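You operate a simulated robot arm through the tools that you are given. There is no shell and no other tool.

Carry out the task below with a simulated robot arm. There is one attempt and no reset: what you move stays moved.

JOB
Switch off press one and wipe the paste off its tray with the black pad.
Fine: power off first; put the pad back and push the tray in; touch no other control. What is to be rubbed or washed off counts as gone when no trace of it is left.
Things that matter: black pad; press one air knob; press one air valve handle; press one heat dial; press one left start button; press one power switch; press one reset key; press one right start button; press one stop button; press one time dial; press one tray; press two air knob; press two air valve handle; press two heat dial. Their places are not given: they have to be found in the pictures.

It is judged by the outcome, as a careful person would: the job done as asked, and still so three seconds after it is handed in. It fails if anything else is knocked over, pushed out of place, dropped, spilled or broken.

ROBOT AND FRAMES
A 6-joint arm with a two-finger parallel gripper, fixed in place. Base frame: the origin is at the foot of the arm, x ahead of it, y to its left, z up. Lengths are in cm, angles in degrees, forces in N, time in s.
With the tool pointing down near the work surface it reaches from about 26 to 64 cm from the base axis. Its first joint turns from -115.0 to 115.0 degrees. Payload 3.43 kg.
The tool frame sits at the grasp point between the pads (the TCP): z along the fingers, y along the line on which they close. The tips reach 3.4 cm beyond it. Largest opening 12.8 cm; finger width 2.4, thickness 1.2; the body of the gripper, 4.8 by 13 cm, starts 9.6 cm behind the TCP.
Orientation is that of the tool frame in the base frame, as [roll, pitch, yaw] about the fixed x, y, z axes, in that order (R = Rz(yaw) Ry(pitch) Rx(roll)). With the fingers straight down and closing along the base's y, the tool's x points along the base's -x, its y along +y and its z along -z.

CONTROLS
- The arm moves only by the tool send_rows. Its argument "targets" is a list of rows, each a list of 7 numbers: the gripper command, from -1 (shut) to 1 (fully open), values between in proportion, then the shift along the tool's x, y, z in cm, then the turn, a rotation vector about the tool's x, y, z in degrees. In form: [[grip, tx, ty, tz, wx, wy, wz], ...]. A call has 1 to 20 rows; each row shifts and turns the commanded pose from where the row before left it, along the tool's axes as they then stand. Each row takes 0.2 s and may step no farther than 5 cm and 8.6 degrees from the row before; otherwise, or with a gripper value out of range, the whole call is refused. Where a pose cannot be reached the arm comes as near as it can. A force on the tool above 40 N (or 10 N above the force at the start of the call, whichever is more), or a blocked arm, ends the call early, and 0.2 s more pass. The fingers move at their own pace (about 15.3 cm/s each) and stop on an object; they squeeze with about 30 N. The grip force told is the motor's: it shows also when the fingers shut on nothing. Time passes only in rows, and 0.2 s behind the last, so rows that do not move let the fingers close. The reply holds the time, the measured pose of the TCP, the force on the tool along the base axes, the opening and the grip force, in the units named above and with some noise, with the torque about the TCP (base axes, N m) and any sound that the robot's microphone picked up.
- Cameras (640 x 400 px; columns grow to the right, rows downward): "scene" is fixed at [4.89, -49.83, 148.96]; the picture's right is [0.21, 0.98, 0.00], its down [0.66, -0.14, -0.74] and it looks along [-0.72, 0.15, -0.67] (base axes); focal length 214 px, centre (320, 200). "wrist" rides on the gripper at [7.6, -1.1, -16] in the tool frame; the picture's right is [0.15, 0.99, 0.00], its down [-0.88, 0.13, -0.46] and it looks along [-0.45, 0.07, 0.89] (tool axes); focal length 234 px, centre (320, 200).
- snapshot(camera): a new picture of that camera. The clock stands still meanwhile.
- raise_lower(by): slides the trunk up (or, below 0, down) by that many cm; the arm rides with it, the base frame stays. It gives what a move gives, with no picture.
- locate(camera, pixels): for up to 12 pixels [column, row] of the newest picture of that camera ("zoom" is the newest enlarged one), the place [x, y, z] in the base frame of the surface seen there, good to about 0.2 cm. The clock stands still meanwhile.
- inspect(camera, box): a new picture of the part [left, top, right, bottom] of that camera's present view, enlarged. The clock stands still meanwhile.
- close_job(): hands the job in; it is judged then, once.

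Leave the gripper open and the arm clear of the work at the hand-in unless told otherwise.

The tools are called after "Request:" as a command line: name --pt "numbers of a row" for each row, then --argument value for the rest, lists and objects as JSON in quotes. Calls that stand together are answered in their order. send_rows: Moves the arm, as the interface text tells. Its arguments: {"type":"object","properties":{"targets":{"type":"array","items":{"type":"array","items":{"type":"number"}}}},"required":["targets"]} The other tools are called the same way: raise_lower (by) slides the trunk up or down; snapshot (camera) takes a picture; locate (camera, pixels) gives the place of the surface under pixels of a picture; inspect (camera, box) takes an enlarged picture of a part of a camera's view; close_job () hands the job in.

At the start:

```text
t: 0.0
eef_pos: [31.02, -26.42, 131.32]
ee_rot: [-180.0, 0.0, 179.9]
contact_force: [0.4, -0.7, 0.3]
ft_torque: [0.01, -0.03, -0.01]
width: 12.8
grasp_force: 0.1
trunk travel left (down, up): [-92.5, 6.5]
```

scene: 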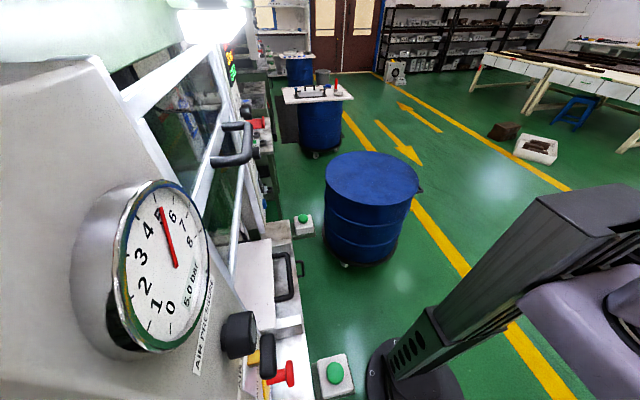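
wrist: 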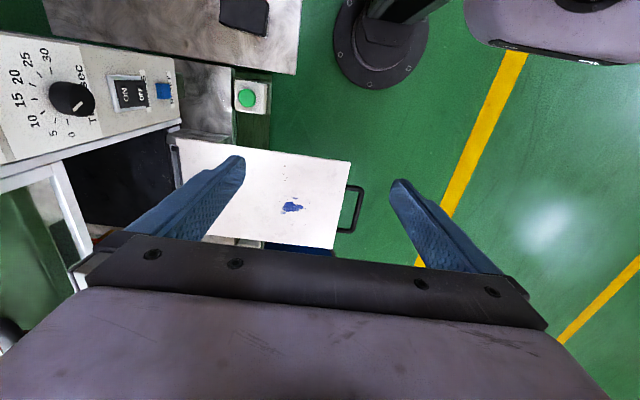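

I see press one's panel in the wrist picture (power rocker near (132,92), blue key near (164,91), dial near (72,98)), and a tray with blue paste near (290,207). First I take closer looks at both views before moving.

Request:
inspect --camera "wrist" --box '[0, 0, 380, 260]'

Request:
snapshot --camera "scene"

Request:
snapshot --camera "wrist"

```text
1.54 times, centred on (190, 130) of wrist
```

zoom: 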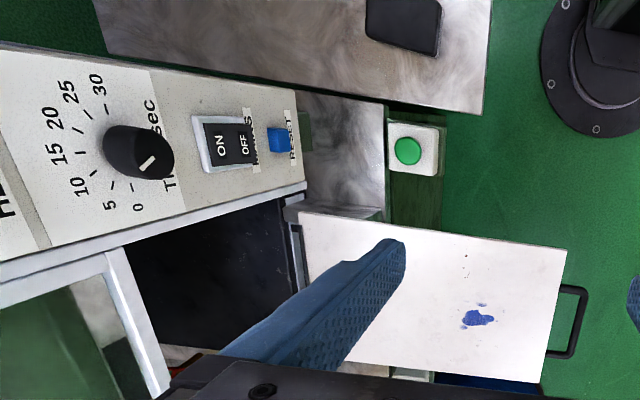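

```text
taken
```

scene: 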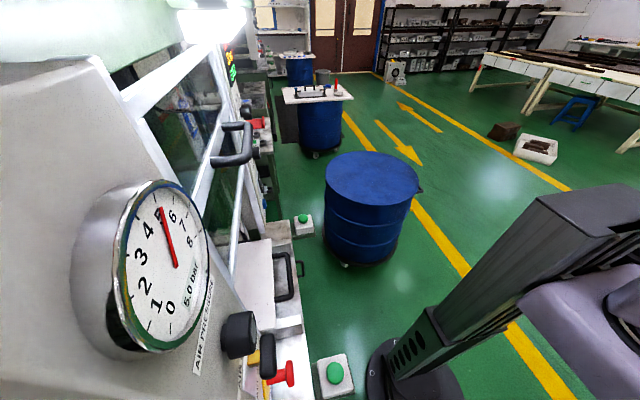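

```text
taken
```

wrist: 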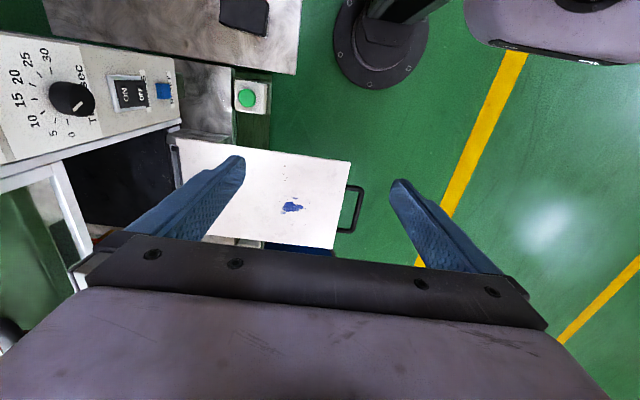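

The black block on the steel shelf near (243,16) of the wrist picture may be the black pad. I ask for the places of the switch, key, dial, green button, tray corners, paste and black block in the wrist picture, and of several things in the scene picture.

Request:
locate --camera "wrist" --pixels '[[126, 95], [141, 95], [164, 91], [72, 98], [249, 96], [243, 16], [290, 207], [350, 161], [335, 249], [178, 140], [355, 210], [210, 85]]'

Request:
locate --camera "scene" --pixels '[[165, 260], [238, 335], [268, 352], [286, 373], [335, 373], [255, 280], [290, 275], [303, 218], [235, 145], [262, 123], [285, 330], [370, 180]]'

```text
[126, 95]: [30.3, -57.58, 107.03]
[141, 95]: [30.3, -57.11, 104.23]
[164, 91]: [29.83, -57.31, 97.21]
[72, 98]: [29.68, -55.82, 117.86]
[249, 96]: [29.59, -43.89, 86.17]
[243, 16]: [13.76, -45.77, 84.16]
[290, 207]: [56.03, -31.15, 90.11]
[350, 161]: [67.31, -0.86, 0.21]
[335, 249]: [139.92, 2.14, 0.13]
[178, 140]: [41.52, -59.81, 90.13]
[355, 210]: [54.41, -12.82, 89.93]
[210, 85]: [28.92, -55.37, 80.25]
```

```text
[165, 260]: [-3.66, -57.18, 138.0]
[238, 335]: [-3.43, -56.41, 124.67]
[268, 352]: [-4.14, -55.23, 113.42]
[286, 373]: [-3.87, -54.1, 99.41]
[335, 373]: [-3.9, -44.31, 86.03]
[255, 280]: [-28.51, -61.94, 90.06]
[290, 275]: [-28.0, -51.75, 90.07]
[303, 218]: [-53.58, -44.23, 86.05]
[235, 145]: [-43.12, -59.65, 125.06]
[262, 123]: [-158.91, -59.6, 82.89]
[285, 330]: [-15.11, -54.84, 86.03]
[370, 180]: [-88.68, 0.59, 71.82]
```

The tray with paste (z≈90) has its panel at x≈30, and a second press lies behind at x≈-28. Before touching anything I need to know which is press one, and what the black block at (243,16) is. I inspect these parts enlarged.

Request:
inspect --camera "wrist" --box '[40, 0, 310, 100]'

Request:
inspect --camera "scene" --box '[180, 20, 340, 120]'

Request:
inspect --camera "scene" --box '[180, 220, 380, 400]'

```text
2.37 times, centred on (175, 50) of wrist
```

zoom: 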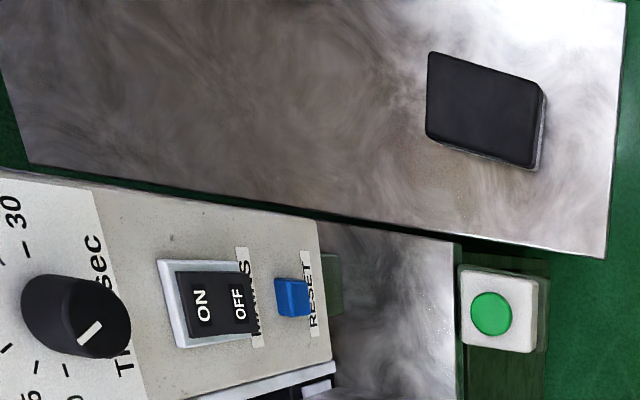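

```text
4.00 times, centred on (260, 70) of scene
```

zoom: 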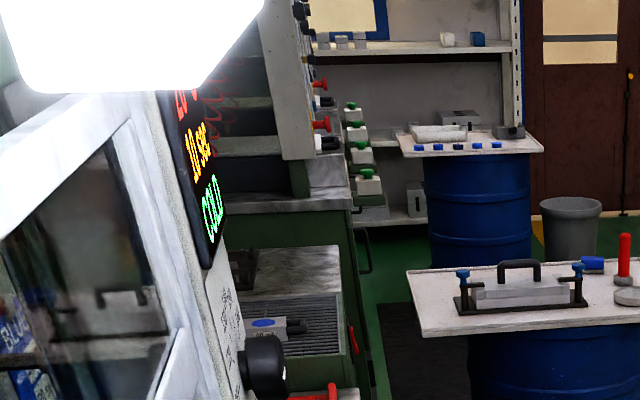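

```text
2.22 times, centred on (280, 310) of scene
```

zoom: 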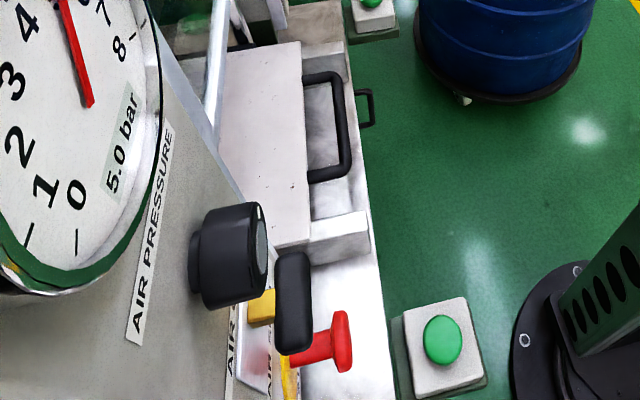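

The black pad seems to lie on the steel table at about (13.8,-45.8,84). The far machines are separate. I turn the tool in place by -90 degrees about its own axis so the camera faces the press upright, then look.

Request:
send_rows --pt "1 0 0 0 0 0 -8.2" --pt "1 0 0 0 0 0 -8.2" --pt "1 0 0 0 0 0 -8.2" --pt "1 0 0 0 0 0 -8.2" --pt "1 0 0 0 0 0 -8.2" --pt "1 0 0 0 0 0 -8.2" --pt "1 0 0 0 0 0 -8.2" --pt "1 0 0 0 0 0 -8.2" --pt "1 0 0 0 0 0 -8.2" --pt "1 0 0 0 0 0 -8.2" --pt "1 0 0 0 0 0 -8.0"

Request:
snapshot --camera "wrist"

```text
t: 2.4
eef_pos: [31.13, -26.39, 131.42]
ee_rot: [-180.0, 0.0, -89.8]
contact_force: [0.1, 0.0, 0.4]
ft_torque: [0.02, 0.0, -0.01]
width: 12.81
grasp_force: 0.1
trunk travel left (down, up): [-92.5, 6.5]
```

```text
taken
```

wrist: 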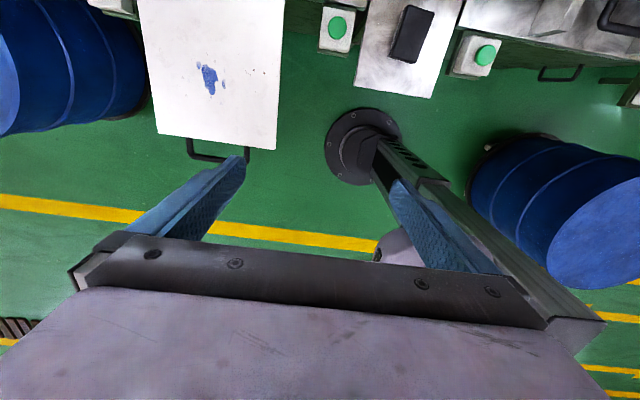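

The turn worked. Now I tilt the tool up about its y axis by about 60 degrees, in place, so the camera looks at the front of the press.

Request:
send_rows --pt "1 0 0 0 0 8.5 0" --pt "1 0 0 0 0 8.5 0" --pt "1 0 0 0 0 8.5 0" --pt "1 0 0 0 0 8.5 0" --pt "1 0 0 0 0 8.5 0" --pt "1 0 0 0 0 8.5 0" --pt "1 0 0 0 0 8.5 0"

Request:
snapshot --camera "wrist"

Request:
snapshot --camera "scene"

```text
t: 4.0
eef_pos: [31.11, -26.39, 131.35]
ee_rot: [-179.8, -59.5, -90.0]
contact_force: [-0.1, -0.2, 0.8]
ft_torque: [-0.01, 0.01, -0.02]
width: 12.77
grasp_force: 0.1
trunk travel left (down, up): [-92.5, 6.5]
```

```text
taken
```

wrist: 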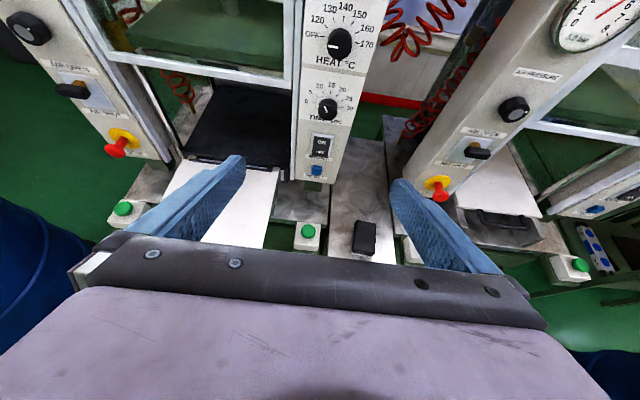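

```text
taken
```

scene: 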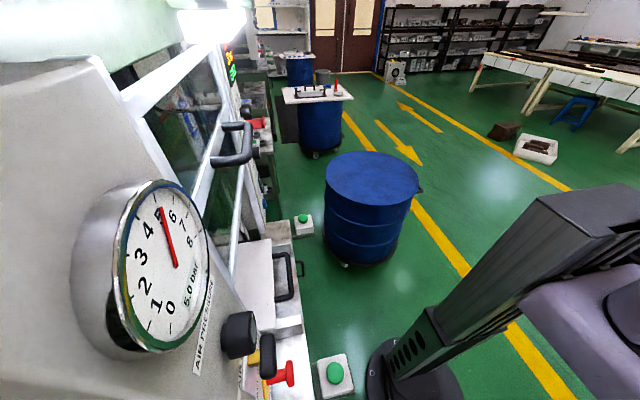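

Now I see two presses side by side: the left one with tray out, panel in the middle (heat dial (338,42), time dial (328,107), power switch (320,147), reset (316,170)). I tilt further up to look for name plates saying which is press one.

Request:
send_rows --pt "1 0 0 0 0 8.5 0" --pt "1 0 0 0 0 8.5 0" --pt "1 0 0 0 0 8.5 0" --pt "1 0 0 0 0 4.5 0"

Request:
snapshot --camera "wrist"

```text
t: 5.0
eef_pos: [31.17, -26.46, 131.59]
ee_rot: [-172.7, -89.6, -97.3]
contact_force: [0.8, -1.5, -0.5]
ft_torque: [0.0, 0.01, 0.02]
width: 12.8
grasp_force: 0.0
trunk travel left (down, up): [-92.5, 6.5]
```

```text
taken
```

wrist: 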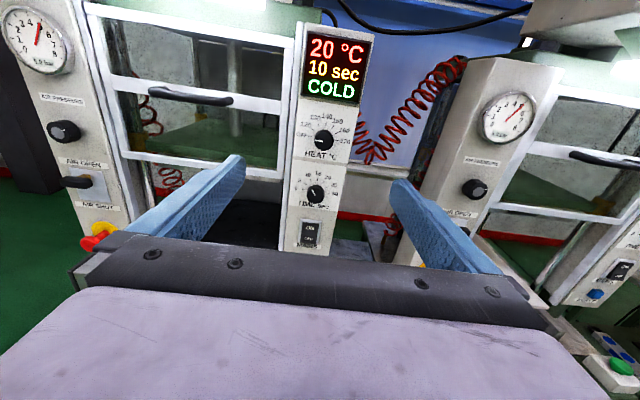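

The display reads 20 °C / 10 sec / COLD. Name plates may be higher on the green heads, so I tilt another 25 degrees up to look.

Request:
send_rows --pt "1 0 0 0 0 8.5 0" --pt "1 0 0 0 0 8.5 0" --pt "1 0 0 0 0 8.5 0"

Request:
snapshot --camera "wrist"

```text
t: 5.8
eef_pos: [31.4, -26.58, 131.36]
ee_rot: [0.0, -64.9, 90.0]
contact_force: [0.3, -0.1, 0.4]
ft_torque: [-0.01, 0.01, -0.01]
width: 12.8
grasp_force: 0.1
trunk travel left (down, up): [-92.5, 6.5]
```

```text
taken
```

wrist: 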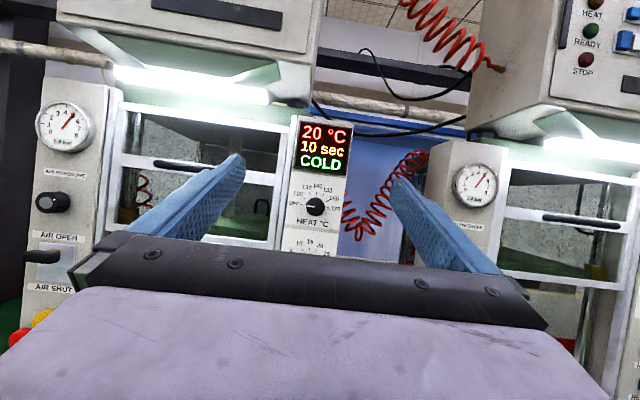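

No number plates are visible, but the left press has the paste on its tray and its own panel, so it is press one; the right one is press two. I tilt back to 60 degrees to measure the switch, pad and tray precisely.

Request:
send_rows --pt "1 0 0 0 0 -8.5 0" --pt "1 0 0 0 0 -8.5 0" --pt "1 0 0 0 0 -8.5 0" --pt "1 0 0 0 0 -8.5 0" --pt "1 0 0 0 0 -8.5 0" --pt "1 0 0 0 0 -8.5 0" --pt "1 0 0 0 0 -8.5 0"

Request:
inspect --camera "wrist" --box '[260, 0, 420, 200]'

```text
t: 7.4
eef_pos: [31.07, -26.42, 131.35]
ee_rot: [-179.8, -55.4, -90.1]
contact_force: [-0.2, 0.0, -0.2]
ft_torque: [-0.04, 0.01, -0.01]
width: 12.79
grasp_force: 0.2
trunk travel left (down, up): [-92.5, 6.5]
```

```text
2.00 times, centred on (340, 100) of wrist
```

zoom: 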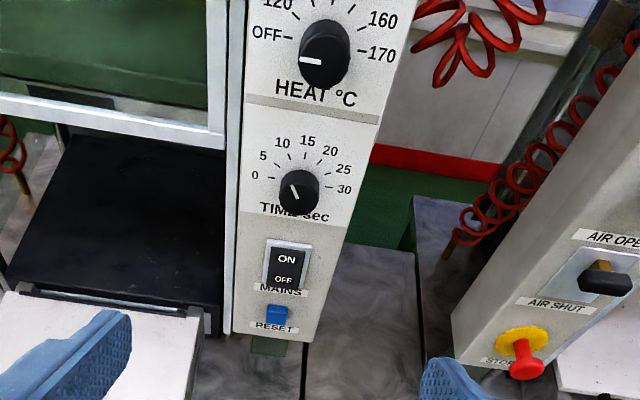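

The switch reads ON at the upper half, OFF at the lower, labelled MAINS; RESET below. I measure them in the enlarged picture.

Request:
locate --camera "zoom" --pixels '[[287, 242], [287, 259], [285, 268], [284, 279], [283, 287], [266, 268], [307, 268], [277, 315], [300, 190], [325, 50], [240, 260], [330, 270]]'

Request:
inspect --camera "wrist" --box '[140, 140, 460, 280]'

```text
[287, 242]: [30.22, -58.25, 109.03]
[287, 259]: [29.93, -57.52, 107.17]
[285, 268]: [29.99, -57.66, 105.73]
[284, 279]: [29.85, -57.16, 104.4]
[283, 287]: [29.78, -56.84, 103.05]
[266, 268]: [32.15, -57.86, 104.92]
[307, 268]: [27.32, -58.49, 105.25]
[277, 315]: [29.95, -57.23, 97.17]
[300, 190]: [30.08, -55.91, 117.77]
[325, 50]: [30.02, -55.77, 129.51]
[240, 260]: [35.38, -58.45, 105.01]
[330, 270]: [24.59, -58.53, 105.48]
```

```text
2.00 times, centred on (300, 210) of wrist
```

zoom: 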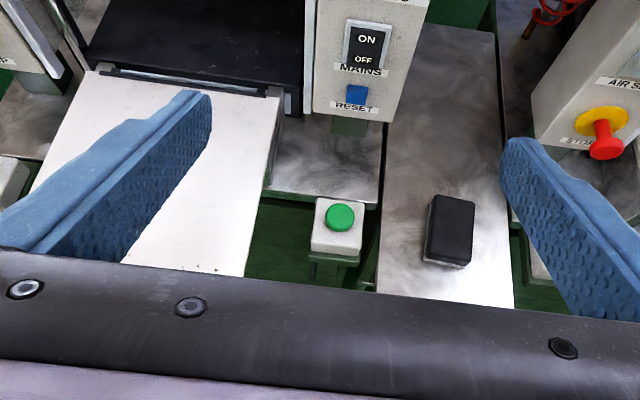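

Panel face is at y≈-58.5, the rocker is centred at about (29.9, z 105.6) with its lower (OFF) half standing out. Next I measure the pad's corners, the table, the start button and the tray in this enlarged view.

Request:
locate --camera "zoom" --pixels '[[434, 198], [474, 204], [469, 260], [426, 252], [450, 230], [410, 250], [490, 230], [340, 218], [100, 78], [266, 100], [240, 265], [450, 150]]'

Request:
inspect --camera "wrist" --box '[330, 190, 420, 260]'

```text
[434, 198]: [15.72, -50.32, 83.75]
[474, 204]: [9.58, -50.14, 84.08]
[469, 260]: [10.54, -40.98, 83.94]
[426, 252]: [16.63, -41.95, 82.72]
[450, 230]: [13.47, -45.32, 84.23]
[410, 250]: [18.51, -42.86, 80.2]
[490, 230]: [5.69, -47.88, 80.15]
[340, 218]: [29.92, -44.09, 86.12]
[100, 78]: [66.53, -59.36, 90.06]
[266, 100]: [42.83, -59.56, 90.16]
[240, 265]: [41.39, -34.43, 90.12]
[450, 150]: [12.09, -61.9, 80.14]
```

```text
5.71 times, centred on (375, 225) of wrist
```

zoom: 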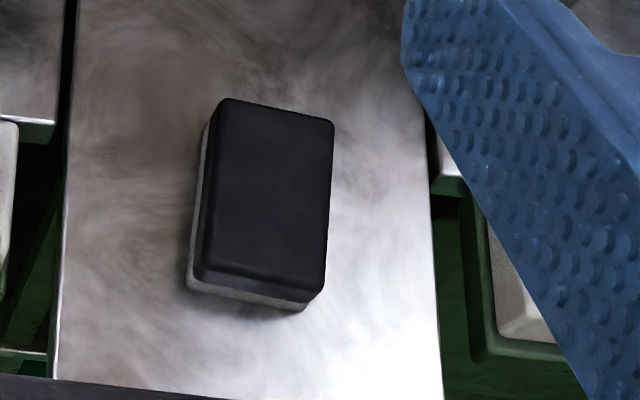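

The pad is about 6 × 9 × 4 cm, standing on the table at z 80.15, with a felt underside and its long side nearly along y. First the power: I level the tool to point at the panel and shut the fingers.

Request:
send_rows --pt "-1 0 0 0 0 8.5 0" --pt "-1 0 0 0 0 8.5 0" --pt "-1 0 0 0 0 8.5 0" --pt "-1 0 0 0 0 8.5 0" --pt "-1 0 0 0 0 0.5 0" --pt "-1 0 0 0 0 0 0"

Request:
raise_lower --by -20

Request:
snapshot --camera "wrist"

Request:
snapshot --camera "scene"

```text
t: 8.8
eef_pos: [31.08, -26.29, 131.37]
ee_rot: [8.2, -89.9, 81.9]
contact_force: [0.6, -0.4, 1.1]
ft_torque: [-0.01, -0.01, -0.05]
width: 0.01
grasp_force: 29.9
trunk travel left (down, up): [-92.5, 6.5]
```

```text
t: 11.0
eef_pos: [31.1, -26.31, 111.43]
ee_rot: [-25.7, -90.0, 115.7]
contact_force: [0.1, 0.1, 0.3]
ft_torque: [0.02, 0.0, 0.04]
width: 0.01
grasp_force: 30.3
trunk travel left (down, up): [-72.5, 26.5]
```

```text
taken
```

wrist: 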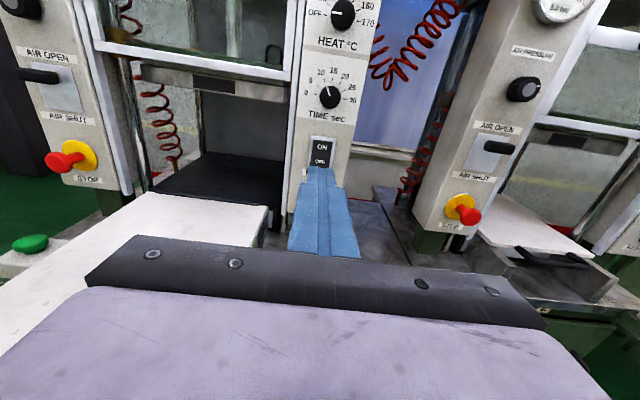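

```text
taken
```

scene: 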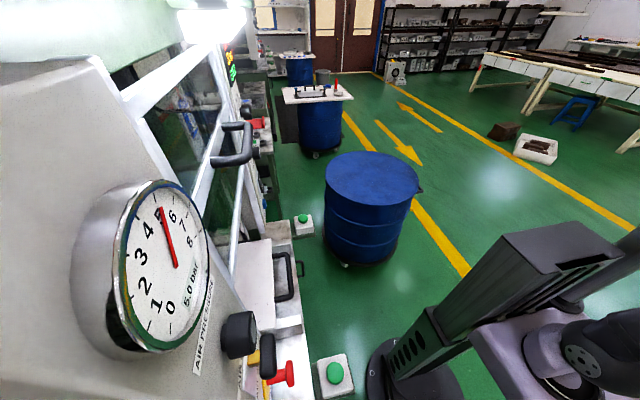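

The shut fingers point straight at the panel. I lower another 7.6 cm so the tip is level with the OFF half (z≈103.8), then go forward to stand just in front of it.

Request:
raise_lower --by -7.6

Request:
send_rows --pt "-1 0 1.2 4 0 0 0" --pt "-1 0 0 4 0 0 0" --pt "-1 0 0 4 0 0 0" --pt "-1 0 0 4 0 0 0" --pt "-1 0 0 4 0 0 0" --pt "-1 0 0 3 0 0 0" --pt "-1 0 0 1 0 0 0" --pt "-1 0 0 0 0 0 0"

Request:
inspect --camera "wrist" --box '[220, 60, 420, 260]'

```text
t: 12.1
eef_pos: [31.09, -26.32, 103.79]
ee_rot: [106.1, -89.9, -16.0]
contact_force: [0.3, -0.1, 0.4]
ft_torque: [0.0, -0.02, -0.02]
width: 0.01
grasp_force: 29.8
trunk travel left (down, up): [-64.9, 34.1]
```

```text
t: 13.9
eef_pos: [29.99, -50.43, 103.71]
ee_rot: [-164.4, -89.9, -105.6]
contact_force: [-0.4, -0.3, 0.2]
ft_torque: [-0.03, 0.01, 0.0]
width: 0.01
grasp_force: 29.6
trunk travel left (down, up): [-64.9, 34.1]
```

```text
2.00 times, centred on (320, 160) of wrist
```

zoom: 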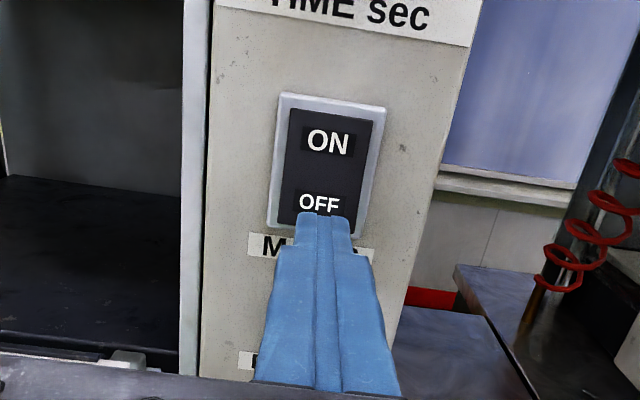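

The tip is in front of the OFF half (tip about y -53.8). I advance in small steps to press it.

Request:
send_rows --pt "-1 0 0 1.5 0 0 0" --pt "-1 0 0 1.2 0 0 0" --pt "-1 0 0 0.4 0 0 0" --pt "-1 0 0 0.3 0 0 0" --pt "-1 0 0 0.3 0 0 0" --pt "-1 0 0 0.3 0 0 0"

Request:
inspect --camera "wrist" --box '[220, 60, 420, 260]'

```text
t: 15.3
eef_pos: [29.96, -53.93, 103.83]
ee_rot: [105.1, -89.9, -15.0]
contact_force: [-1.3, 27.9, -4.2]
ft_torque: [-0.22, -0.45, -0.02]
width: 0.02
grasp_force: 29.3
trunk travel left (down, up): [-64.9, 34.1]
```

```text
2.00 times, centred on (320, 160) of wrist
```

zoom: 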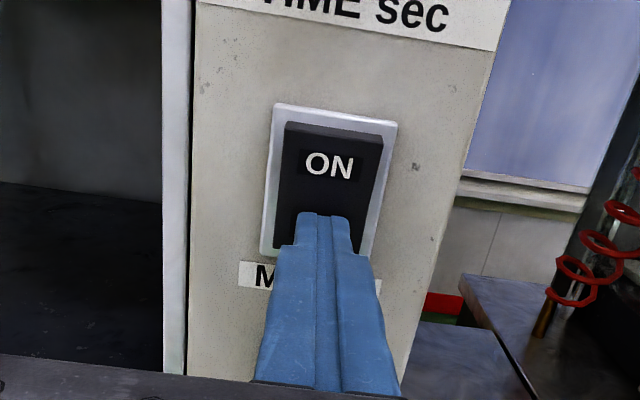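

The force reached 28 N and the ON half now stands out. I draw back 20 cm and check that the rocker stays off and the display is dark.

Request:
send_rows --pt "-1 0 0 -1 0 0 0" --pt "-1 0 0 -3 0 0 0" --pt "-1 0 0 -4 0 0 0" --pt "-1 0 0 -4 0 0 0" --pt "-1 0 0 -4 0 0 0" --pt "-1 0 0 -4 0 0 0"

Request:
snapshot --camera "wrist"

Request:
inspect --camera "wrist" --box '[240, 0, 440, 200]'

```text
t: 16.7
eef_pos: [29.69, -34.24, 103.6]
ee_rot: [46.3, -89.9, 43.8]
contact_force: [-0.3, -0.4, -0.3]
ft_torque: [0.01, -0.01, 0.01]
width: 0.0
grasp_force: 30.2
trunk travel left (down, up): [-64.9, 34.1]
```

```text
taken
```

wrist: 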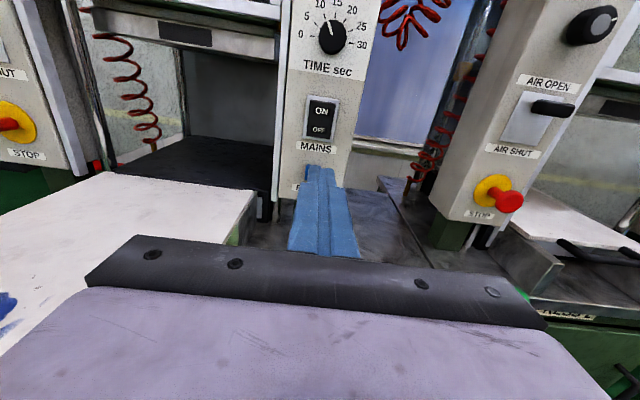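

```text
2.00 times, centred on (340, 100) of wrist
```

zoom: 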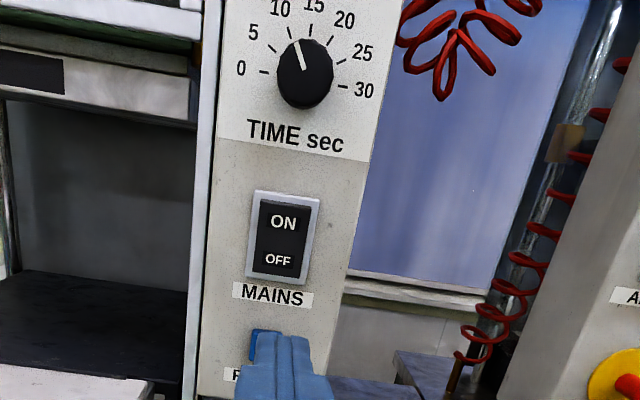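

There is a plate near (568,315) that seems to end in "RESS 2" on the right-hand press. I enlarge it, and tilt up to check that press one's display is dark.

Request:
inspect --camera "wrist" --box '[500, 260, 640, 350]'

Request:
send_rows --pt "-1 0 0 0 0 8.5 0" --pt "-1 0 0 0 0 8.5 0" --pt "-1 0 0 0 0 8.5 0" --pt "-1 0 0 0 0 8.5 0"

Request:
snapshot --camera "wrist"

```text
4.44 times, centred on (570, 305) of wrist
```

zoom: 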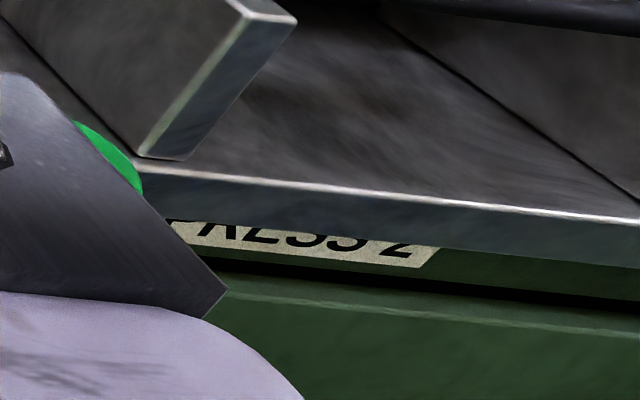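

```text
t: 17.7
eef_pos: [30.05, -34.73, 104.09]
ee_rot: [-0.2, -59.3, 90.3]
contact_force: [0.0, -0.6, 0.6]
ft_torque: [0.02, 0.02, 0.02]
width: 0.0
grasp_force: 30.2
out of reach, approached as far as the arm can: row 4
trunk travel left (down, up): [-64.9, 34.1]
```

```text
taken
```

wrist: 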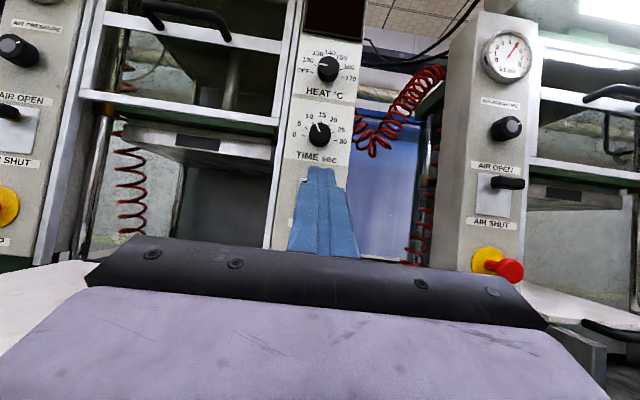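

The plate on the right press reads "PRESS 2", so the left press with the paste is press one. Its display at (333,12) is dark now. Next I tilt the tool back to pointing straight down and open the fingers.

Request:
send_rows --pt "-1 0 0 0 0 -8.6 0" --pt "-1 0 0 0 0 -8.6 0" --pt "-1 0 0 0 0 -8.6 0" --pt "-1 0 0 0 0 -8.6 0" --pt "-1 0 0 0 0 -8.6 0" --pt "-1 0 0 0 0 -8.6 0" --pt "-1 0 0 0 0 -8.6 0" --pt "-1 0 0 0 0 -8.6 0" --pt "-1 0 0 0 0 -8.6 0" --pt "-1 0 0 0 0 -8.6 0" --pt "-1 0 0 0 0 -8.6 0" --pt "-1 0 0 0 0 -8.6 0" --pt "-1 0 0 0 0 -8.6 0" --pt "-1 0 0 0 0 -8.6 0"

Request:
snapshot --camera "wrist"

Request:
snapshot --camera "scene"

```text
t: 20.7
eef_pos: [30.15, -34.65, 104.11]
ee_rot: [-180.0, -0.1, -89.9]
contact_force: [-1.1, -0.4, 0.4]
ft_torque: [0.03, -0.02, 0.04]
width: 0.01
grasp_force: 30.2
trunk travel left (down, up): [-64.9, 34.1]
```

```text
taken
```

wrist: 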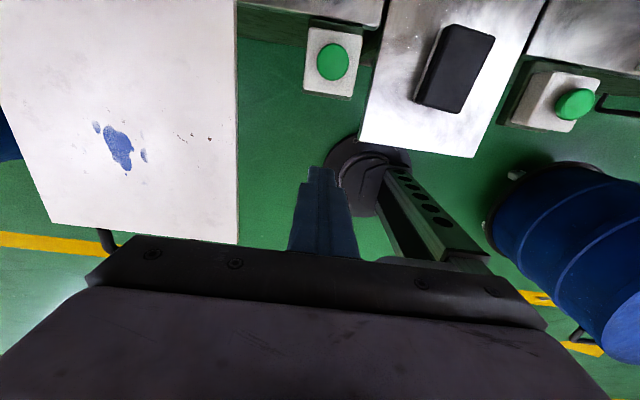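

```text
taken
```

scene: 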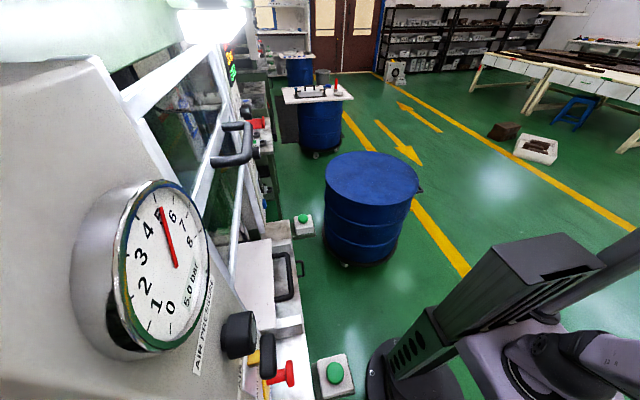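

The tool is straight down at (30.2,-34.7,104.1). I measure the tray corners, the paste blots and the pad from this view, and enlarge the paste.

Request:
locate --camera "wrist" --pixels '[[442, 26], [493, 38], [461, 111], [418, 100], [52, 218], [237, 238], [118, 145], [97, 127], [143, 156], [128, 171], [236, 5], [106, 240]]'

Request:
inspect --camera "wrist" --box '[40, 60, 260, 240]'

```text
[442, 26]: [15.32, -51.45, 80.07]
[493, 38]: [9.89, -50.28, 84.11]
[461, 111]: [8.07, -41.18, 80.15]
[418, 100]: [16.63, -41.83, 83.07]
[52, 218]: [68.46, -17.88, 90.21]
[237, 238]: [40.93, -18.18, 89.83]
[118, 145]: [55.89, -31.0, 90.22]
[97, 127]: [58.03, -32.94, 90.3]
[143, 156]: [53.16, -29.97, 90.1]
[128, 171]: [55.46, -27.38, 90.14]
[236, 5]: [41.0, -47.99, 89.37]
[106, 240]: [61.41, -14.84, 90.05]
```

```text
2.22 times, centred on (150, 150) of wrist
```

zoom: 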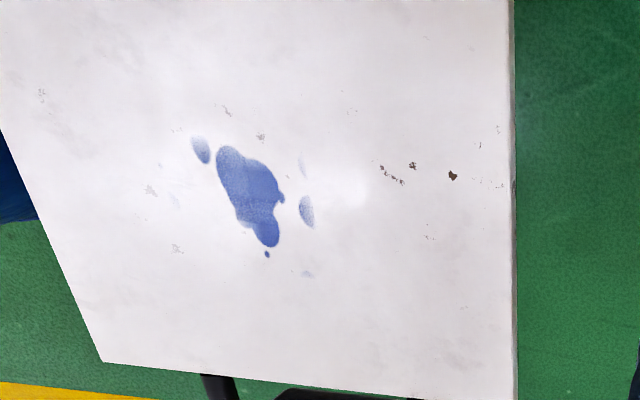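

The main paste is blue; there are faint bluish traces near (303,167) and (307,274) of the enlarged view too. I measure the extent of all of them.

Request:
locate --camera "zoom" --pixels '[[193, 140], [207, 163], [222, 150], [270, 165], [285, 200], [240, 225], [267, 255], [313, 227], [303, 167], [307, 275], [205, 148], [410, 168]]'

Request:
inspect --camera "wrist" --box '[80, 100, 180, 200]'

```text
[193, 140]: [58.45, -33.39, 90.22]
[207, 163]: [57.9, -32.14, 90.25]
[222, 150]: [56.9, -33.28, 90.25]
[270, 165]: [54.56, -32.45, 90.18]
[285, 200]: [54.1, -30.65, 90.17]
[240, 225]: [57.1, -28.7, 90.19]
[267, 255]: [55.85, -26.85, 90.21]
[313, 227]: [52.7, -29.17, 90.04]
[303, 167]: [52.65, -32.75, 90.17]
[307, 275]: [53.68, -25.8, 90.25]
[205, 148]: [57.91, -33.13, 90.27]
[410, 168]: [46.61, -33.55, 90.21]
```

```text
4.00 times, centred on (130, 150) of wrist
```

zoom: 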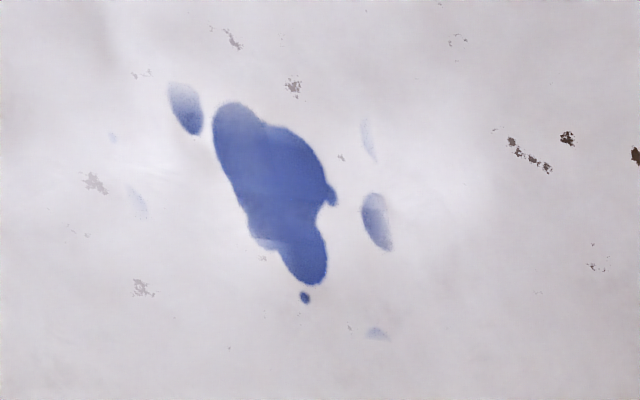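

There are more faint traces at (112,137) and (138,203). I measure these outer marks to know the whole area to wipe.

Request:
locate --camera "zoom" --pixels '[[108, 133], [138, 203], [145, 218], [367, 122], [376, 333], [388, 340], [392, 245], [305, 300], [172, 88], [130, 190]]'

```text
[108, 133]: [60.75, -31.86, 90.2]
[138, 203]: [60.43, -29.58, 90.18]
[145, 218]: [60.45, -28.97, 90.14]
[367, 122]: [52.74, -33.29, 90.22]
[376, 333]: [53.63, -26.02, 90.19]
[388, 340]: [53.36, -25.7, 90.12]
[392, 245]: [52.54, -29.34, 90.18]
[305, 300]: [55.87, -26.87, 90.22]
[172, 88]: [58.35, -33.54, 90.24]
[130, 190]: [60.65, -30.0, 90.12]
```

The area to wipe is about x 52–61, y -34 to -25.5. Now the pad: centre about (13.1,-45.7), turned about 5.5 degrees. I carry the half-open gripper above it at the present height and turn to match.

Request:
send_rows --pt "0.5 2.21 3.41 0 0 0 0" --pt "0.5 2.21 3.41 0 0 0 0" --pt "0.5 2.21 3.41 0 0 0 0" --pt "0.5 2.21 3.41 0 0 0 0" --pt "0.5 2.21 3.41 0 0 0 0" --pt "0.5 0 0 0 0 0 5.5" --pt "0.5 0 0 0 0 0 0"

Request:
snapshot --camera "wrist"

Request:
snapshot --camera "scene"

```text
t: 22.3
eef_pos: [12.98, -45.74, 104.29]
ee_rot: [-179.9, -0.3, -95.6]
contact_force: [0.2, 0.4, 0.4]
ft_torque: [-0.02, -0.01, 0.01]
width: 9.6
grasp_force: 0.0
trunk travel left (down, up): [-64.9, 34.1]
```

```text
taken
```

wrist: 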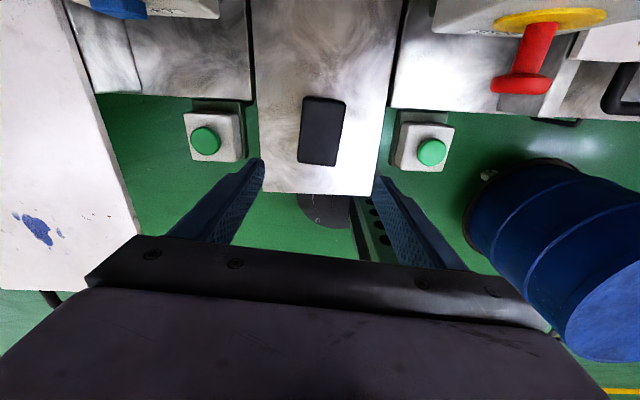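

```text
taken
```

scene: 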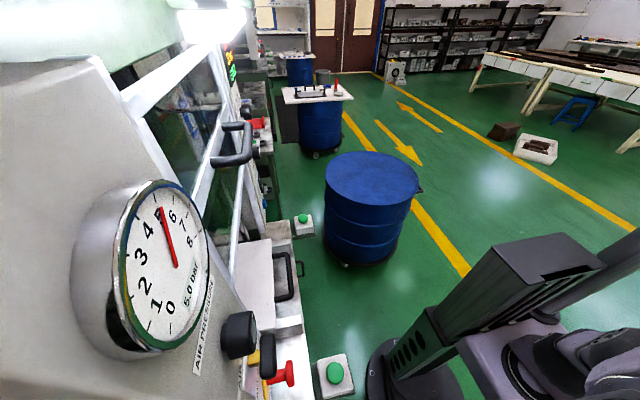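

The pad sits at (321,131) in this view. I measure its top corners again from here for exact centring.

Request:
inspect --camera "wrist" --box '[270, 80, 370, 180]'

Request:
locate --camera "wrist" --pixels '[[308, 101], [342, 104], [333, 161], [301, 157], [321, 131], [285, 150], [360, 130], [258, 155], [378, 150]]'

```text
4.00 times, centred on (320, 130) of wrist
```

zoom: 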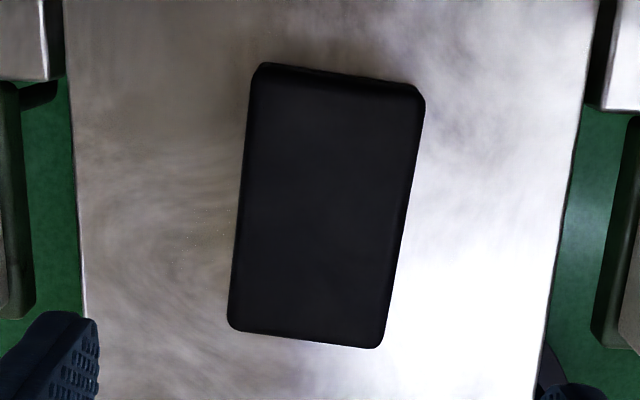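

```text
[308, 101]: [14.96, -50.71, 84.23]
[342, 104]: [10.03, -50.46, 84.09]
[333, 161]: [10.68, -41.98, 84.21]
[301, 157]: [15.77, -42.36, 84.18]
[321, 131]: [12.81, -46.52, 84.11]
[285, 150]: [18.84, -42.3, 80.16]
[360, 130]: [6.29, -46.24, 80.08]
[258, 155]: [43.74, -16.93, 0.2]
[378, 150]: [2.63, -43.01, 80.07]
```

I refine the corners in the enlarged view.

Request:
locate --camera "zoom" --pixels '[[262, 78], [412, 97], [376, 335], [238, 317], [240, 200], [400, 220], [325, 85], [305, 330]]'

```text
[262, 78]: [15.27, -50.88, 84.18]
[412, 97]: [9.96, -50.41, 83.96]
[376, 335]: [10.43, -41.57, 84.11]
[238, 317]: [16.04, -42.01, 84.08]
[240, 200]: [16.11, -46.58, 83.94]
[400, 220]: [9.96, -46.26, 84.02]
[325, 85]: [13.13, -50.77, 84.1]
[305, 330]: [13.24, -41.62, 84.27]
```

The centre is (13.05,-46.2), top z 84.1, width about 6.2. I descend straight to TCP z≈84.5 (tips about 0.9 cm above the table), first most of the way.

Request:
send_rows --pt "0.5 0.46 0 3.5 0 0 0" --pt "0.5 0 0 4 0 0 0" --pt "0.5 0 0 4 0 0 0" --pt "0.5 0 0 3 0 0 0" --pt "0.5 0 0 0 0 0 0"

Request:
snapshot --camera "wrist"

```text
t: 23.5
eef_pos: [13.19, -46.17, 89.63]
ee_rot: [180.0, -0.3, -95.5]
contact_force: [1.0, 0.2, 0.0]
ft_torque: [-0.02, 0.0, 0.01]
width: 9.6
grasp_force: 0.0
trunk travel left (down, up): [-64.9, 34.1]
```

```text
taken
```

wrist: 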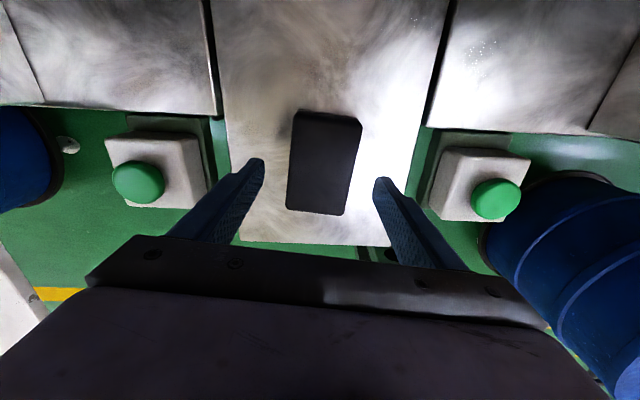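

The fingertips straddle the pad evenly. I go down the last 5.1 cm and then shut the fingers on it.

Request:
send_rows --pt "0.5 0 0 2.5 0 0 0" --pt "0.5 0 0 1.6 0 0 0" --pt "0.5 0 0 1.0 0 0 0" --pt "0.5 0 0 0 0 0 0"

Request:
send_rows --pt "-0.2 0 0 0 0 0 0" --pt "-1 0 0 0 0 0 0" --pt "-1 0 0 0 0 0 0" --pt "-1 0 0 0 0 0 0"

Request:
snapshot --camera "wrist"

```text
t: 24.5
eef_pos: [13.23, -46.21, 84.57]
ee_rot: [-179.9, -0.3, -95.6]
contact_force: [-0.4, 0.2, -0.8]
ft_torque: [0.0, 0.02, -0.03]
width: 9.58
grasp_force: 0.0
trunk travel left (down, up): [-64.9, 34.1]
```

```text
t: 25.5
eef_pos: [13.08, -46.19, 84.78]
ee_rot: [179.9, -0.3, -95.5]
contact_force: [-1.0, -0.5, 0.8]
ft_torque: [-0.03, 0.01, 0.02]
width: 6.42
grasp_force: 30.0
trunk travel left (down, up): [-64.9, 34.1]
```

```text
taken
```

wrist: 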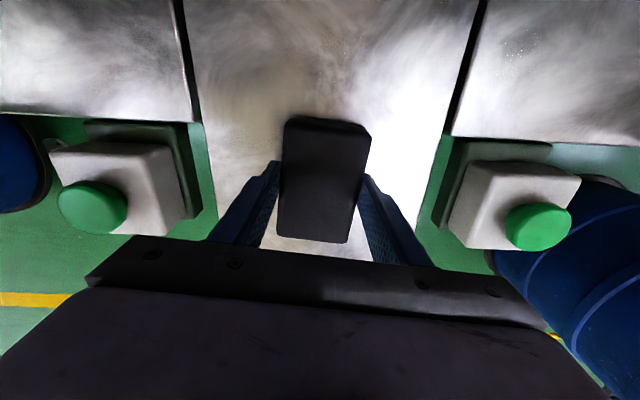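

The pad is gripped (width 6.42) with TCP at about (13.1,-46.2,84.65), yaw -95.5; I keep that as its home. I lift it 14 cm straight up, then draw back from the panel and square the tool.

Request:
send_rows --pt "-1 0 0 -2 0 0 0" --pt "-1 0 0 -4 0 0 0" --pt "-1 0 0 -4 0 0 0" --pt "-1 0 0 -4 0 0 0" --pt "-1 -4 0 0 0 0 -5.5" --pt "-1 -4 0 0 0 0 0" --pt "-1 -4 0 0 0 0 0" --pt "-1 0 0 0 0 0 0"

Request:
snapshot --camera "wrist"

```text
t: 27.3
eef_pos: [13.38, -34.27, 98.63]
ee_rot: [-179.9, -0.1, -90.0]
contact_force: [0.3, -0.2, 0.7]
ft_torque: [0.0, -0.02, -0.03]
width: 0.01
grasp_force: 30.1
trunk travel left (down, up): [-64.9, 34.1]
```

```text
taken
```

wrist: 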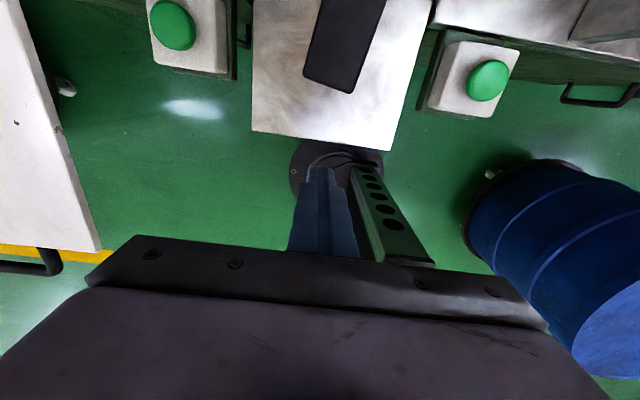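

The fingers shut on nothing (width 0.01): the pad slipped out and is still on the table. I look closely at where and how it lies now.

Request:
inspect --camera "wrist" --box '[250, 0, 440, 130]'

Request:
locate --camera "wrist" --pixels '[[303, 72], [352, 92], [385, 3], [330, 5], [340, 50], [325, 100], [328, 60]]'

```text
3.08 times, centred on (345, 65) of wrist
```

zoom: 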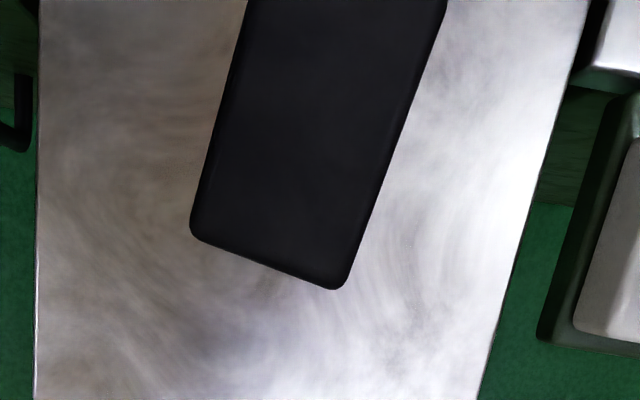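

```text
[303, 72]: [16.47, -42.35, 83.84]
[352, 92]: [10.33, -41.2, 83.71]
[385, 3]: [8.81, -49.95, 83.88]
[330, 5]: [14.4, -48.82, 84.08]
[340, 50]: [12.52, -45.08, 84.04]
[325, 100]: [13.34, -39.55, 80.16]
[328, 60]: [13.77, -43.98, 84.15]
```

The pad lies upright at nearly the same place, slightly turned. I move back over it with open fingers to measure its edges and angle better.

Request:
send_rows --pt "0.6 4 0 0 0 0 0" --pt "0.6 4 0 0 0 0 0" --pt "0.6 2 0 0 0 0 0" --pt "0.6 0 0 0 0 0 0"

Request:
inspect --camera "wrist" --box '[260, 80, 380, 200]'

```text
t: 28.3
eef_pos: [13.22, -44.26, 98.57]
ee_rot: [-179.9, -0.3, -89.9]
contact_force: [0.3, 0.1, -0.6]
ft_torque: [-0.01, 0.01, 0.01]
width: 10.25
grasp_force: 0.1
trunk travel left (down, up): [-64.9, 34.1]
```

```text
3.33 times, centred on (320, 140) of wrist
```

zoom: 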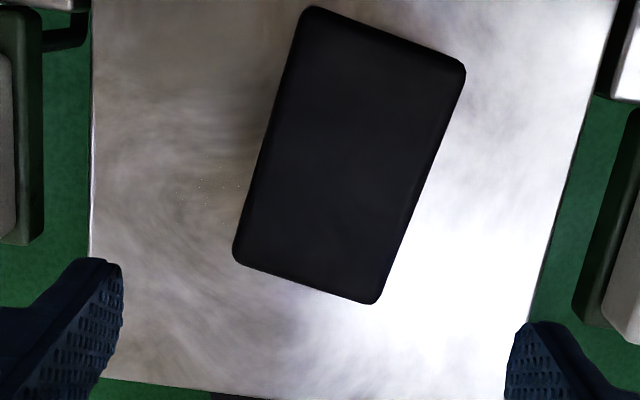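

I measure points along both long edges and the short ends.

Request:
locate --camera "zoom" --pixels '[[298, 40], [270, 140], [243, 235], [452, 95], [420, 190], [383, 285], [385, 38], [305, 275], [350, 150], [460, 70], [310, 12], [240, 258]]'

```text
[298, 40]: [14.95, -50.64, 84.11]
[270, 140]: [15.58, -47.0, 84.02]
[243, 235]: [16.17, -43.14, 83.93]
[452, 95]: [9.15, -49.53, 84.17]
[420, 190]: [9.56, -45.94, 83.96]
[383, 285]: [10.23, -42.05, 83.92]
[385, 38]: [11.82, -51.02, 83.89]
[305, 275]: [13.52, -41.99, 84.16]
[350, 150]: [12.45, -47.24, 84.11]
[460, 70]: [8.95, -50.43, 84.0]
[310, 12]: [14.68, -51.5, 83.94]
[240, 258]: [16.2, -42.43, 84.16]
```

The pad now lies at centre (12.65,-46.5), turned about 9 degrees, still flat. My grip was likely too shallow; this time I'll align better, go deeper, and lift slowly. I move above it, turn 9 degrees and descend part way.

Request:
send_rows --pt "0.5 2.24 0.57 0 0 0 0" --pt "0.5 0 0 2 0 0 4.5" --pt "0.5 0 0 4 0 0 4.5" --pt "0.5 0 0 4 0 0 0" --pt "0.5 0 0 2 0 0 0" --pt "0.5 0 0 0 0 0 0"

Request:
snapshot --camera "wrist"

```text
t: 29.7
eef_pos: [13.02, -46.42, 86.65]
ee_rot: [-180.0, -0.3, -99.0]
contact_force: [0.5, 0.3, 0.0]
ft_torque: [0.01, 0.02, -0.03]
width: 9.6
grasp_force: 0.1
trunk travel left (down, up): [-64.9, 34.1]
```

```text
taken
```

wrist: 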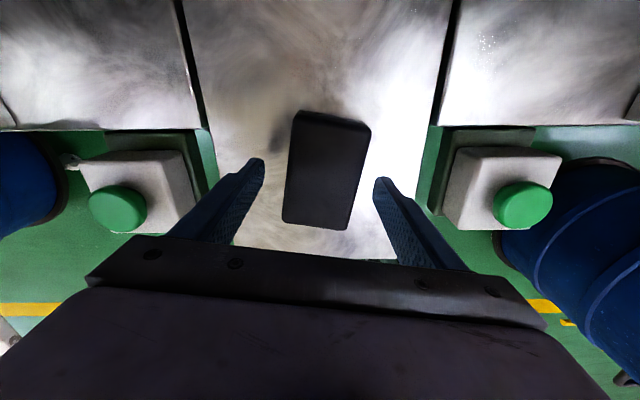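

I nudge 0.3 cm sideways, go down to TCP z≈84.0 (tips about 0.5 cm above the table) and shut slowly.

Request:
send_rows --pt "0.5 0 0.3 1.5 0 0 0" --pt "0.5 0 0 0.8 0 0 0" --pt "0.5 0 0 0.3 0 0 0" --pt "0.5 0 0 0 0 0 0"

Request:
send_rows --pt "0.15 0 0 0 0 0 0" --pt "-1 0 0 0 0 0 0" --pt "-1 0 0 0 0 0 0" --pt "-1 0 0 0 0 0 0" --pt "-1 0 0 0 0 0 0"

Request:
snapshot --camera "wrist"

```text
t: 30.7
eef_pos: [12.65, -46.46, 84.1]
ee_rot: [180.0, -0.3, -99.1]
contact_force: [0.2, -1.1, -0.7]
ft_torque: [-0.01, -0.03, -0.01]
width: 9.6
grasp_force: 0.0
trunk travel left (down, up): [-64.9, 34.1]
```

```text
t: 31.9
eef_pos: [12.62, -46.38, 84.14]
ee_rot: [180.0, -0.2, -98.9]
contact_force: [0.1, 0.7, -0.6]
ft_torque: [-0.02, 0.01, 0.01]
width: 6.47
grasp_force: 29.6
trunk travel left (down, up): [-64.9, 34.1]
```

```text
taken
```

wrist: 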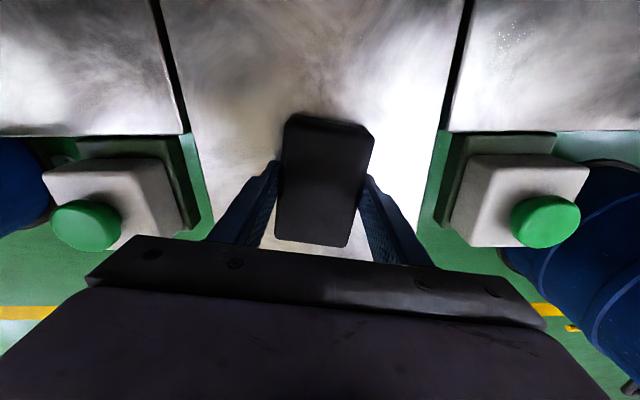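

Gripped at width 6.47. I lift gently by 1 cm and watch the width and force.

Request:
send_rows --pt "-1 0 0 -0.3 0 0 0" --pt "-1 0 0 -0.3 0 0 0" --pt "-1 0 0 -0.4 0 0 0"

Request:
snapshot --camera "wrist"

```text
t: 32.7
eef_pos: [12.61, -46.45, 85.15]
ee_rot: [-180.0, -0.2, -99.0]
contact_force: [-1.0, 0.8, -0.2]
ft_torque: [0.01, 0.0, 0.01]
width: 6.47
grasp_force: 29.9
trunk travel left (down, up): [-64.9, 34.1]
```

```text
taken
```

wrist: 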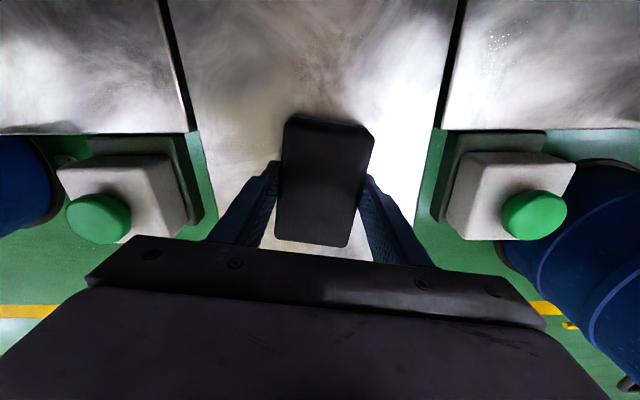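

The pad stays fixed relative to the fingers, so it is coming up. I lift on at about 1 cm per row.

Request:
send_rows --pt "-1 0 0 -0.5 0 0 0" --pt "-1 0 0 -0.8 0 0 0" --pt "-1 0 0 -1 0 0 0" --pt "-1 0 0 -1 0 0 0" --pt "-1 0 0 -0.7 0 0 0"

Request:
snapshot --camera "wrist"

```text
t: 33.9
eef_pos: [12.71, -46.53, 89.23]
ee_rot: [-179.9, -0.3, -99.0]
contact_force: [0.6, -0.4, 0.0]
ft_torque: [-0.01, 0.0, -0.01]
width: 6.47
grasp_force: 29.2
trunk travel left (down, up): [-64.9, 34.1]
```

```text
taken
```

wrist: 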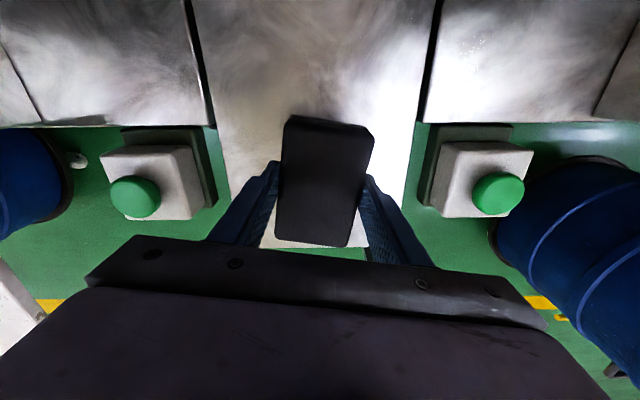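

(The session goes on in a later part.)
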